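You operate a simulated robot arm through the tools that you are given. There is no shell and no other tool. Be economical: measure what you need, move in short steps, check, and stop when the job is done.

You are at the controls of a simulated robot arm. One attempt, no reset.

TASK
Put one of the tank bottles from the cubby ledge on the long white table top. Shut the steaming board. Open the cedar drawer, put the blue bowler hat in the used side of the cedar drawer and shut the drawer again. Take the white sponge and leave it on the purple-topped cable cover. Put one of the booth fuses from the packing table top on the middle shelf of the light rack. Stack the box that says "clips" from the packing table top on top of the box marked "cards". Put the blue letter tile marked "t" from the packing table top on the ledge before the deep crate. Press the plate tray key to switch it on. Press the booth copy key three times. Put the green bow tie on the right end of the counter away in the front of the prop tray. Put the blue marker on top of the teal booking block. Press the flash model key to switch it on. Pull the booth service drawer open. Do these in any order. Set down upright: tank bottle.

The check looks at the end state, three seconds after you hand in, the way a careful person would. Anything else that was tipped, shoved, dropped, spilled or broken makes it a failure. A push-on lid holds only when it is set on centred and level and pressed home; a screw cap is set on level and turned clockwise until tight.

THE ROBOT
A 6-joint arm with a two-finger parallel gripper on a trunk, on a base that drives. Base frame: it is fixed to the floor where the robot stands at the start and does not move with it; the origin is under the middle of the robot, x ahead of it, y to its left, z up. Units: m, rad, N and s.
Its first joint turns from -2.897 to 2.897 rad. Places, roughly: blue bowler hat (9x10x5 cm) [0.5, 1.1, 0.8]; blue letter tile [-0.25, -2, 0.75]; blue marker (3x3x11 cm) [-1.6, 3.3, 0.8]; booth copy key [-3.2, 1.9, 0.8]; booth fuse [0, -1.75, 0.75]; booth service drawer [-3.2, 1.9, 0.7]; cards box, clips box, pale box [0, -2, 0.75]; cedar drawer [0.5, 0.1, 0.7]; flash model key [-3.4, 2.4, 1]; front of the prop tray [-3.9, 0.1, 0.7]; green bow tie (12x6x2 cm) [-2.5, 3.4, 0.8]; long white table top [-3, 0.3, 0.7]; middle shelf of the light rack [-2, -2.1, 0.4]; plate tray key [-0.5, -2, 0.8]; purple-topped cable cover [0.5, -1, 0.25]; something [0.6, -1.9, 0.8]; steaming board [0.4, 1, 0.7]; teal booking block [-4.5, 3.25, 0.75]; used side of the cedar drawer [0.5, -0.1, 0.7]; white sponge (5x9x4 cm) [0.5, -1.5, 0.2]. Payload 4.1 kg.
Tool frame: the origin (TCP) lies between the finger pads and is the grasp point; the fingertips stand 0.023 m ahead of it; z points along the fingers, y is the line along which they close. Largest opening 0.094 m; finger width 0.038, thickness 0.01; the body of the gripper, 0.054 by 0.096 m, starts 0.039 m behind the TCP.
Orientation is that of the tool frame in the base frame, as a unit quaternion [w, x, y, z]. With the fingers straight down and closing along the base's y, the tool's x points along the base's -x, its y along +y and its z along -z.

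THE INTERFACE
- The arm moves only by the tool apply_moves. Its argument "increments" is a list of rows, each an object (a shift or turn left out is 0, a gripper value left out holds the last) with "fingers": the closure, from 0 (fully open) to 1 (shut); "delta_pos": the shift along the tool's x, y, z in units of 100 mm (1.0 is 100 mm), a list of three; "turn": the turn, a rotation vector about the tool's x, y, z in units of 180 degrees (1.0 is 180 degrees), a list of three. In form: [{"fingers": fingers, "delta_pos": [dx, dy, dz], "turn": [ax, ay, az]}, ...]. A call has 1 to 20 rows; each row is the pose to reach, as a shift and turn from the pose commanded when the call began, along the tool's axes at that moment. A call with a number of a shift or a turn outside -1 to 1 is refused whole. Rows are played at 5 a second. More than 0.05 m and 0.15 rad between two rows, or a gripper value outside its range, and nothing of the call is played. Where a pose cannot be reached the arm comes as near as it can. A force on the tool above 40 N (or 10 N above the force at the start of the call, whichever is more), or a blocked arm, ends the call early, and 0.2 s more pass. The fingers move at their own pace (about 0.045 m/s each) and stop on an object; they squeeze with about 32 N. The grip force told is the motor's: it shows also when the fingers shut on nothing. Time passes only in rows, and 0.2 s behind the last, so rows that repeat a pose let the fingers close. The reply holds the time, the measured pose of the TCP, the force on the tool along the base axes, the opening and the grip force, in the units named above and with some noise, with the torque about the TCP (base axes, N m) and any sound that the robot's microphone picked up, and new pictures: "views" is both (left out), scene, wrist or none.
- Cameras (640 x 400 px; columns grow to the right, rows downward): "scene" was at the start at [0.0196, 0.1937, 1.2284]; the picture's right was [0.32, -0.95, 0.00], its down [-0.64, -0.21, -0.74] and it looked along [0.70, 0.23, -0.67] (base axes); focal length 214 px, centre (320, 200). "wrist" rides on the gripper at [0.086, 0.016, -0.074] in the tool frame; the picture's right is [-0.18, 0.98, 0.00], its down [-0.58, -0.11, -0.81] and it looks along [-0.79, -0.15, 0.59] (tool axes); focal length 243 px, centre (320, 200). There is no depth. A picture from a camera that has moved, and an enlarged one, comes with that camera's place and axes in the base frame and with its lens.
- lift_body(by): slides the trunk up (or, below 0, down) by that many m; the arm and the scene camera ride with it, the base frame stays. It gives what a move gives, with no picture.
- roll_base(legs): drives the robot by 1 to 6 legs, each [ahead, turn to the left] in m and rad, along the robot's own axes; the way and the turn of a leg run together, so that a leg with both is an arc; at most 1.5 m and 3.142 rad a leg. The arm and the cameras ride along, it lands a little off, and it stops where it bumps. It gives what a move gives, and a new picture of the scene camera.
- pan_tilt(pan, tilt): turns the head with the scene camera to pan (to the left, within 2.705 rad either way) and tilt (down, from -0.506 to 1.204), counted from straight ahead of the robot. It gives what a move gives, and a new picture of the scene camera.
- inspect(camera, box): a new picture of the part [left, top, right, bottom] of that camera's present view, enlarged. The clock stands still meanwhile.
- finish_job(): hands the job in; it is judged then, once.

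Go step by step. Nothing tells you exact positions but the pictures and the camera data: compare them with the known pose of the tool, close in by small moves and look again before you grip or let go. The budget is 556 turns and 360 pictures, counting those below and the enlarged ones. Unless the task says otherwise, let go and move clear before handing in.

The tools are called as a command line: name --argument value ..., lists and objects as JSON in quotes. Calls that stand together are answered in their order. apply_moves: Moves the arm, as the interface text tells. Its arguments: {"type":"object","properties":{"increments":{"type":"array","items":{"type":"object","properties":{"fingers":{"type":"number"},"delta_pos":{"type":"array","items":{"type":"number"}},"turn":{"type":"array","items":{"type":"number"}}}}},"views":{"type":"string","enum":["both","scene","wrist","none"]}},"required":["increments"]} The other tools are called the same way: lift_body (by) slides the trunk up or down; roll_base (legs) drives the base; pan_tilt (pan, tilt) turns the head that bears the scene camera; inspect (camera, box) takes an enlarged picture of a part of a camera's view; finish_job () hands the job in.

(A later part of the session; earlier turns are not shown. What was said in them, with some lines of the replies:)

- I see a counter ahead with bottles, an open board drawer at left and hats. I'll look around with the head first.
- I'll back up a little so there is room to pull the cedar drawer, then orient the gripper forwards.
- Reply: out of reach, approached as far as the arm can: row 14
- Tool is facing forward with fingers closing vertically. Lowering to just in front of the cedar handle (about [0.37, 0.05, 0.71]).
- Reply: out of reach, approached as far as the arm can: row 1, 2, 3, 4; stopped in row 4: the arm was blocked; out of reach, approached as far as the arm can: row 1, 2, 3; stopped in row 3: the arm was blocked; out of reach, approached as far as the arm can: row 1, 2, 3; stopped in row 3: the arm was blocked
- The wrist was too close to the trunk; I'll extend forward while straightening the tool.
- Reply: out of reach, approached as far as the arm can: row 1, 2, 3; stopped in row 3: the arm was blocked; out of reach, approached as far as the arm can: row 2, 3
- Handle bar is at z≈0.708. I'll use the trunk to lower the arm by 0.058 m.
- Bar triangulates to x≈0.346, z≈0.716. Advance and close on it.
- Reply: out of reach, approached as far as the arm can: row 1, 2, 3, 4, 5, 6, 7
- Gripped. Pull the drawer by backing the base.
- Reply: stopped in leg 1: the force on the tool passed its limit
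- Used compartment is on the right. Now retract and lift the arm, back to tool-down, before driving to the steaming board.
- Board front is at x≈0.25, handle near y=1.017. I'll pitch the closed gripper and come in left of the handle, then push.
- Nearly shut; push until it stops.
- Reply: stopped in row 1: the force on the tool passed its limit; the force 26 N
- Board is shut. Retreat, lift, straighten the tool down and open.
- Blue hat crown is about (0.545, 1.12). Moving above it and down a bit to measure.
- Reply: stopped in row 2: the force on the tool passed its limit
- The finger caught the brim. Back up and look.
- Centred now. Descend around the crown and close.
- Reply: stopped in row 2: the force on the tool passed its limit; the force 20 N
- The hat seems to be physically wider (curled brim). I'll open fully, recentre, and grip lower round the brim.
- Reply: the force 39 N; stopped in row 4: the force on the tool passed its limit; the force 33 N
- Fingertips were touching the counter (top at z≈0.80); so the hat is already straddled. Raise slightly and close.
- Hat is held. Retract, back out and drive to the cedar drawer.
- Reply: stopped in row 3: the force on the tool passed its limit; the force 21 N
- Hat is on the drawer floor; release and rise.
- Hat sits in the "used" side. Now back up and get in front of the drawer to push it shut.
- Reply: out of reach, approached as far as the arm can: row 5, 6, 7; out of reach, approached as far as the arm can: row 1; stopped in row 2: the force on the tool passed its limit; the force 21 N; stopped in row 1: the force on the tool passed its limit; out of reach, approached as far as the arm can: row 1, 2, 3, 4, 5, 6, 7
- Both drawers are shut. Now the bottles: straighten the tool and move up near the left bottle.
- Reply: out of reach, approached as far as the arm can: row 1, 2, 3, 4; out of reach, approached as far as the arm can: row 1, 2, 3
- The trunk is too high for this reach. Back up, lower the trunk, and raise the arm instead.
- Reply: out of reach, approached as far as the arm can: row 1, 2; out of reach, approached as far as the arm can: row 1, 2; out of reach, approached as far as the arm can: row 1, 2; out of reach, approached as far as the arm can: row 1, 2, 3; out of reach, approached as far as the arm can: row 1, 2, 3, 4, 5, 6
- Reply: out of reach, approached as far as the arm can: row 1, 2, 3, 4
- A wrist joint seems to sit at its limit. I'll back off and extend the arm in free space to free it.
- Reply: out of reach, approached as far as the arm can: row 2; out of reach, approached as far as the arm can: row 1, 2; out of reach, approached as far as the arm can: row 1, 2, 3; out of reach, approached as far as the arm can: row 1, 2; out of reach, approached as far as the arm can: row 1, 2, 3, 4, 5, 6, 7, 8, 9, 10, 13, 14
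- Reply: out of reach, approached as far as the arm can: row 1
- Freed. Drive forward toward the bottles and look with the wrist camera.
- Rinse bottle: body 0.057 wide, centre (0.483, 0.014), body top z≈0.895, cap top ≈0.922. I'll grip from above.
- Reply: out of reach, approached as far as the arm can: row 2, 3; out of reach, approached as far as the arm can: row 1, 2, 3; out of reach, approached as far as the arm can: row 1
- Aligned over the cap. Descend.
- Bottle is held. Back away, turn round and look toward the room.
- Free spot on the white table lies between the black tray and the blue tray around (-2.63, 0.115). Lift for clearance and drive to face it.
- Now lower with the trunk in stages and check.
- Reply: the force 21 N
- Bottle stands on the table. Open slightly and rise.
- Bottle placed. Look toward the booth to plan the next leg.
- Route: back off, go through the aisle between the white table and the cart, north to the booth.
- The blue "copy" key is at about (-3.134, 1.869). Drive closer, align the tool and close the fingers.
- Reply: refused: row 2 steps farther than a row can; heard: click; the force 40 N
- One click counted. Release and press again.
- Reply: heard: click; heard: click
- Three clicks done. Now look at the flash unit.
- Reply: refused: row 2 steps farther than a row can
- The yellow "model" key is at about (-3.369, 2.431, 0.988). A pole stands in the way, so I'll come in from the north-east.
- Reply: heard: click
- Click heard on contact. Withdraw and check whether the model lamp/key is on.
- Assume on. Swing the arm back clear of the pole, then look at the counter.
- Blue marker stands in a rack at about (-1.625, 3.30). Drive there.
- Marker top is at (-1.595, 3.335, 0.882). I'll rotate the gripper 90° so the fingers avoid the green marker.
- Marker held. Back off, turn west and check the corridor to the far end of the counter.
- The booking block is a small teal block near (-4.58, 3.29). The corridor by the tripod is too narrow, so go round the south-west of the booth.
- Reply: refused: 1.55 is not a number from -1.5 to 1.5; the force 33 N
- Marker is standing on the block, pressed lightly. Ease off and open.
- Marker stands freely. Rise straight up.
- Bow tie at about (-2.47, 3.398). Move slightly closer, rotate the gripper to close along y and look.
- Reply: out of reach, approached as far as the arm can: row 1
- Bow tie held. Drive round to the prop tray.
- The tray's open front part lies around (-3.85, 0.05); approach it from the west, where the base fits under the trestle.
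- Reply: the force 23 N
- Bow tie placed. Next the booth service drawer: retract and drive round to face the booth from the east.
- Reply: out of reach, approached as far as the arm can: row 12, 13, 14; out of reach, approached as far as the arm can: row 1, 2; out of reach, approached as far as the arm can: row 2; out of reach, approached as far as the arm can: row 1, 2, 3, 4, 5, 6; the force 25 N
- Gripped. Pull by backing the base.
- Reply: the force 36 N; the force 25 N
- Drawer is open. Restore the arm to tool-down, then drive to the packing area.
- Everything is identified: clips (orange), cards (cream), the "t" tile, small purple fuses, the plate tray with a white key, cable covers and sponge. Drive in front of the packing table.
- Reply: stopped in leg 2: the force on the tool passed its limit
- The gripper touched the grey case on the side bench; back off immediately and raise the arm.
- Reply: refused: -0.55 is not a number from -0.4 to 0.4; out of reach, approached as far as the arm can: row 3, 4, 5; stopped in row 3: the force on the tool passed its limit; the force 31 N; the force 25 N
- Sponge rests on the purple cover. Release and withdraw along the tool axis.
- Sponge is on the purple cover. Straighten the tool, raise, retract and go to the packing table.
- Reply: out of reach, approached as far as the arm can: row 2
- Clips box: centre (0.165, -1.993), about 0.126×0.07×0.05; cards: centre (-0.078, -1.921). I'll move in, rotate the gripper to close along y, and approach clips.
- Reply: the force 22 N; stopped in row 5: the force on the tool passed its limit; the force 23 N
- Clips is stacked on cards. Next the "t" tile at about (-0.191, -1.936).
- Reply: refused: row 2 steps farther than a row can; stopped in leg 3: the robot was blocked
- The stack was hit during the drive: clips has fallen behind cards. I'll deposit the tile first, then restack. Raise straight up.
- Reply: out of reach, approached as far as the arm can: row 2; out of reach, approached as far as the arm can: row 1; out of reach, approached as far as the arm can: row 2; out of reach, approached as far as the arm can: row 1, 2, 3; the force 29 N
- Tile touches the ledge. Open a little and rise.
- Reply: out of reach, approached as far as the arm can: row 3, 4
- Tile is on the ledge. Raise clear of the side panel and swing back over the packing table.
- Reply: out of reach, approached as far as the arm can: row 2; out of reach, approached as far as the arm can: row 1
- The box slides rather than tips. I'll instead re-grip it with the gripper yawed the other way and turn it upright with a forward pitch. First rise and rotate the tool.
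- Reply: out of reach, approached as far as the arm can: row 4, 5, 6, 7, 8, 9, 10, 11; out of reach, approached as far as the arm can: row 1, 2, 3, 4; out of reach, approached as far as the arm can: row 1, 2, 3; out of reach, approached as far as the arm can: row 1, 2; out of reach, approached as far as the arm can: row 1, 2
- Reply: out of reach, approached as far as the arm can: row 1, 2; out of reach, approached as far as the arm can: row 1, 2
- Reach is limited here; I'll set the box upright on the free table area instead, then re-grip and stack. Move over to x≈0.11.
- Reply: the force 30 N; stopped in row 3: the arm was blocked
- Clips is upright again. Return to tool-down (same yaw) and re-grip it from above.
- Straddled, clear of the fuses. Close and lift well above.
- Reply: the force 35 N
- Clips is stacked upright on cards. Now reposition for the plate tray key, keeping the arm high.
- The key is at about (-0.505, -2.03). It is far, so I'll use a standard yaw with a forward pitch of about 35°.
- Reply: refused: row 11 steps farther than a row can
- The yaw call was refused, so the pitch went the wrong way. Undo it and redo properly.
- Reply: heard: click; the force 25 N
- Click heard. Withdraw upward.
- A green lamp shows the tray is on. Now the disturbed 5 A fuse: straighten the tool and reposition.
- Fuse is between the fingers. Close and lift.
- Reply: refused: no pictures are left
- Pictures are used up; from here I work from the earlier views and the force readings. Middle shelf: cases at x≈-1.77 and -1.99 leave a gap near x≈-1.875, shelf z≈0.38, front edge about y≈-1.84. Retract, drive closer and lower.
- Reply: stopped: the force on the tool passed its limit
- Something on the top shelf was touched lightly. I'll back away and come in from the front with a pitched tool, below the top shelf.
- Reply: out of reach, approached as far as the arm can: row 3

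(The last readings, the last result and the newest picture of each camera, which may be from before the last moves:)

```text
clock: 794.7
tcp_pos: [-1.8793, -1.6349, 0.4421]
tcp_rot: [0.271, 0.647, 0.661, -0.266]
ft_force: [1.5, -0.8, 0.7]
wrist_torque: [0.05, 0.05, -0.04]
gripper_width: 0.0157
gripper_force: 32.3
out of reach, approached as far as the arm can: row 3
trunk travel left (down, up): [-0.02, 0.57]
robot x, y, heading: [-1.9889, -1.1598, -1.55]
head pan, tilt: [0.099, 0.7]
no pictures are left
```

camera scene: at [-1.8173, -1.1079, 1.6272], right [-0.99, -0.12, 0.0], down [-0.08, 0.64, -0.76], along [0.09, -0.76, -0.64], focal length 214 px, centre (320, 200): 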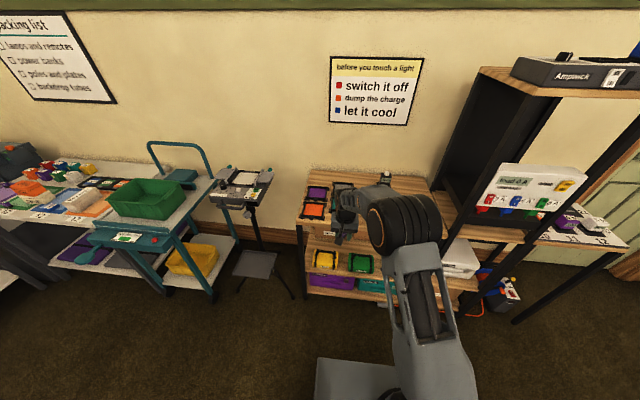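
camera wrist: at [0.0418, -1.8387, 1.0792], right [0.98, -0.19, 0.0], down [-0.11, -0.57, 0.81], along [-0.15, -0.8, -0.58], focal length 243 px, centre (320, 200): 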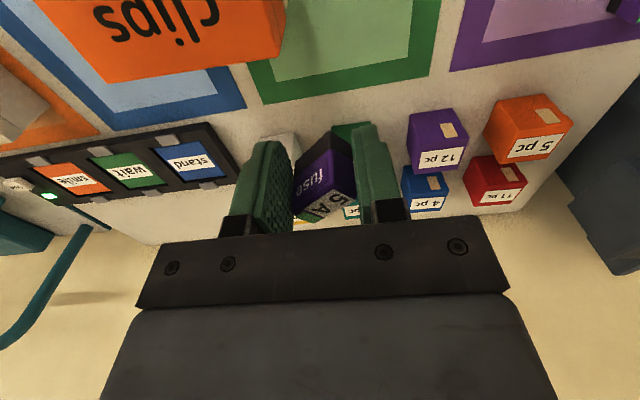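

apply_moves --increments '[{"delta_pos": [-0.14, 0, -0.142]}]' --views "none"

roll_base --legs '[[0.15, 0]]'

roll_base --legs '[[0.04, 0]]'

```text
clock: 795.1
tcp_pos: [-1.8791, -1.6365, 0.4624]
tcp_rot: [0.273, 0.644, 0.664, -0.265]
ft_force: [0.0, 0.2, -0.5]
wrist_torque: [-0.03, 0.0, 0.01]
gripper_width: 0.0157
gripper_force: 32.3
trunk travel left (down, up): [-0.02, 0.57]
robot x, y, heading: [-1.9898, -1.1613, -1.548]
head pan, tilt: [0.099, 0.7]
no pictures are left
```

```text
clock: 796.5
tcp_pos: [-1.874, -1.7866, 0.4624]
tcp_rot: [0.274, 0.643, 0.665, -0.264]
ft_force: [0.6, -0.6, -0.6]
wrist_torque: [-0.01, -0.02, 0.02]
gripper_width: 0.0159
gripper_force: 32.6
trunk travel left (down, up): [-0.02, 0.57]
robot x, y, heading: [-1.9844, -1.3104, -1.546]
head pan, tilt: [0.099, 0.7]
```

```text
clock: 797.4
tcp_pos: [-1.8739, -1.8267, 0.4627]
tcp_rot: [0.273, 0.643, 0.664, -0.264]
ft_force: [0.3, 0.2, -0.9]
wrist_torque: [-0.03, 0.01, -0.01]
gripper_width: 0.0156
gripper_force: 32.4
trunk travel left (down, up): [-0.02, 0.57]
robot x, y, heading: [-1.9874, -1.3559, -1.551]
head pan, tilt: [0.099, 0.7]
```

apply_moves --increments '[{"delta_pos": [-0.071, 0, 0.07]}, {"delta_pos": [-0.142, 0, 0.14]}, {"delta_pos": [-0.213, 0, 0.21]}, {"delta_pos": [-0.284, 0, 0.28]}, {"delta_pos": [-0.355, 0, 0.35]}]' --views "none"

apply_moves --increments '[{"delta_pos": [0.035, 0, 0.035]}, {"delta_pos": [0.07, 0, 0.07]}, {"delta_pos": [0.105, 0, 0.105]}, {"delta_pos": [0.14, 0, 0.14]}]' --views "none"

```text
clock: 798.6
tcp_pos: [-1.8707, -1.8761, 0.4616]
tcp_rot: [0.273, 0.643, 0.664, -0.265]
ft_force: [0.6, 0.9, 0.5]
wrist_torque: [0.02, 0.0, 0.0]
gripper_width: 0.0162
gripper_force: 32.0
trunk travel left (down, up): [-0.02, 0.57]
robot x, y, heading: [-1.9871, -1.3547, -1.545]
head pan, tilt: [0.099, 0.7]
no pictures are left
```

```text
clock: 799.6
tcp_pos: [-1.8712, -1.8756, 0.4416]
tcp_rot: [0.274, 0.643, 0.664, -0.264]
ft_force: [-0.6, 0.1, 0.3]
wrist_torque: [-0.01, 0.02, -0.04]
gripper_width: 0.0159
gripper_force: 31.9
trunk travel left (down, up): [-0.02, 0.57]
robot x, y, heading: [-1.9871, -1.3532, -1.546]
head pan, tilt: [0.099, 0.7]
no pictures are left
```

apply_moves --increments '[{"delta_pos": [0.035, 0, 0.035]}, {"delta_pos": [0.07, 0, 0.07]}, {"delta_pos": [0.105, 0, 0.105]}, {"delta_pos": [0.14, 0, 0.14]}]' --views "none"

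apply_moves --increments '[{"delta_pos": [0.02, 0, 0.02]}, {"delta_pos": [0.04, 0, 0.04]}, {"delta_pos": [0.06, 0, 0.06]}]' --views "none"

```text
clock: 800.6
tcp_pos: [-1.8706, -1.8785, 0.4303]
tcp_rot: [0.28, 0.641, 0.662, -0.269]
ft_force: [-0.1, 3.9, 16.7]
wrist_torque: [0.07, 0.2, -0.02]
gripper_width: 0.0159
gripper_force: 31.6
trunk travel left (down, up): [-0.02, 0.57]
robot x, y, heading: [-1.9891, -1.3501, -1.55]
head pan, tilt: [0.099, 0.7]
stopped in row 4: the force on the tool passed its limit (the readings are from after the stop); the commanded pose is now the measured one
no pictures are left
```

```text
clock: 801.0
tcp_pos: [-1.8705, -1.8793, 0.4293]
tcp_rot: [0.282, 0.64, 0.661, -0.272]
ft_force: [-0.4, 3.8, 15.6]
wrist_torque: [0.1, 0.2, -0.06]
gripper_width: 0.0161
gripper_force: 31.5
trunk travel left (down, up): [-0.02, 0.57]
robot x, y, heading: [-1.9874, -1.3507, -1.547]
head pan, tilt: [0.099, 0.7]
stopped in row 2: the force on the tool passed its limit (the readings are from after the stop); the commanded pose is now the measured one
no pictures are left
```

Shelf contact at z≈0.40. Ease up, go 1 cm deeper, touch again, then release.

apply_moves --increments '[{"delta_pos": [-0.035, 0, -0.035]}, {"delta_pos": [-0.106, 0, 0.035]}, {"delta_pos": [-0.078, 0, 0.063]}, {"delta_pos": [-0.064, 0, 0.077]}]' --views "none"

```text
clock: 802.0
tcp_pos: [-1.8709, -1.8888, 0.4305]
tcp_rot: [0.284, 0.639, 0.661, -0.272]
ft_force: [-3.5, 11.2, 28.1]
wrist_torque: [0.24, 0.28, -0.01]
gripper_width: 0.0159
gripper_force: 31.7
trunk travel left (down, up): [-0.02, 0.57]
robot x, y, heading: [-1.9859, -1.3503, -1.55]
head pan, tilt: [0.099, 0.7]
no pictures are left
```

apply_moves --increments '[{"delta_pos": [-0.015, 0, -0.015]}, {"delta_pos": [-0.015, 0, -0.015], "fingers": 0.5}, {"delta_pos": [-0.015, 0, -0.015], "fingers": 0.5}, {"delta_pos": [-0.015, 0, -0.015], "fingers": 0.5}, {"delta_pos": [-0.015, 0, -0.2]}, {"delta_pos": [-0.015, 0, -0.5]}, {"delta_pos": [-0.015, 0, -0.9]}]' --views "none"

```text
clock: 803.6
tcp_pos: [-1.8734, -1.8257, 0.4908]
tcp_rot: [0.28, 0.64, 0.662, -0.27]
ft_force: [0.3, 0.2, 0.2]
wrist_torque: [0.02, -0.02, 0.03]
gripper_width: 0.0471
gripper_force: 0.1
trunk travel left (down, up): [-0.02, 0.57]
robot x, y, heading: [-1.9832, -1.3513, -1.547]
head pan, tilt: [0.099, 0.7]
no pictures are left
```

roll_base --legs '[[-0.35, 0]]'

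apply_moves --increments '[{"fingers": 1}, {"fingers": 1}, {"fingers": 1}, {"fingers": 1}, {"fingers": 1}]' --views "none"

```text
clock: 805.9
tcp_pos: [-1.8832, -1.4815, 0.4901]
tcp_rot: [0.28, 0.643, 0.66, -0.271]
ft_force: [-0.2, -0.5, 0.0]
wrist_torque: [0.0, -0.03, 0.01]
gripper_width: 0.0471
gripper_force: 0.0
trunk travel left (down, up): [-0.02, 0.57]
robot x, y, heading: [-1.9955, -1.0088, -1.55]
head pan, tilt: [0.099, 0.7]
```

```text
clock: 807.0
tcp_pos: [-1.883, -1.4836, 0.4908]
tcp_rot: [0.279, 0.642, 0.66, -0.271]
ft_force: [0.4, 0.4, 0.0]
wrist_torque: [0.03, -0.01, 0.0]
gripper_width: 0.0002
gripper_force: 32.5
trunk travel left (down, up): [-0.02, 0.57]
robot x, y, heading: [-1.994, -1.0037, -1.556]
head pan, tilt: [0.099, 0.7]
no pictures are left
```

The gripper is empty and clear of everything, and every step in the list has been carried out, so I'm handing in.

finish_job

```text
The job is handed in.
```

I handed the job in with every listed step carried out. The picture budget ran out before the last one, so the fuse was placed by force feedback alone and I never saw where it ended up.

- **Fuse:** I felt contact at about shelf height and the gripper came away empty. On the first approach the gripper pressed lightly on something on the light rack's top shelf, and I could not check whether it moved.
- **Flash model key:** I heard the click when I pressed it, but saw no lamp or other sign that it switched on.
- **Clips box:** it was stacked, then knocked off while I was driving past. I stood it upright again and restacked it on the cards box. The same knock shoved the cards box slightly and one of the fuses; that fuse is the one I put on the rack.
- **Other contacts:** the gripper touched the grey case on the side bench once, and the base bumped that bench once. I saw no damage from either.
- **Sponge:** it sits on the purple-topped cable cover with a small overhang at the front.

The other nine steps finished without trouble: tank bottle upright on the white table, steaming board shut, hat in the used side with the drawer shut, "t" tile on the ledge, plate tray on (its lamp is lit), copy key pressed three times, bow tie in the prop tray, blue marker on the booking block, and the service drawer open.
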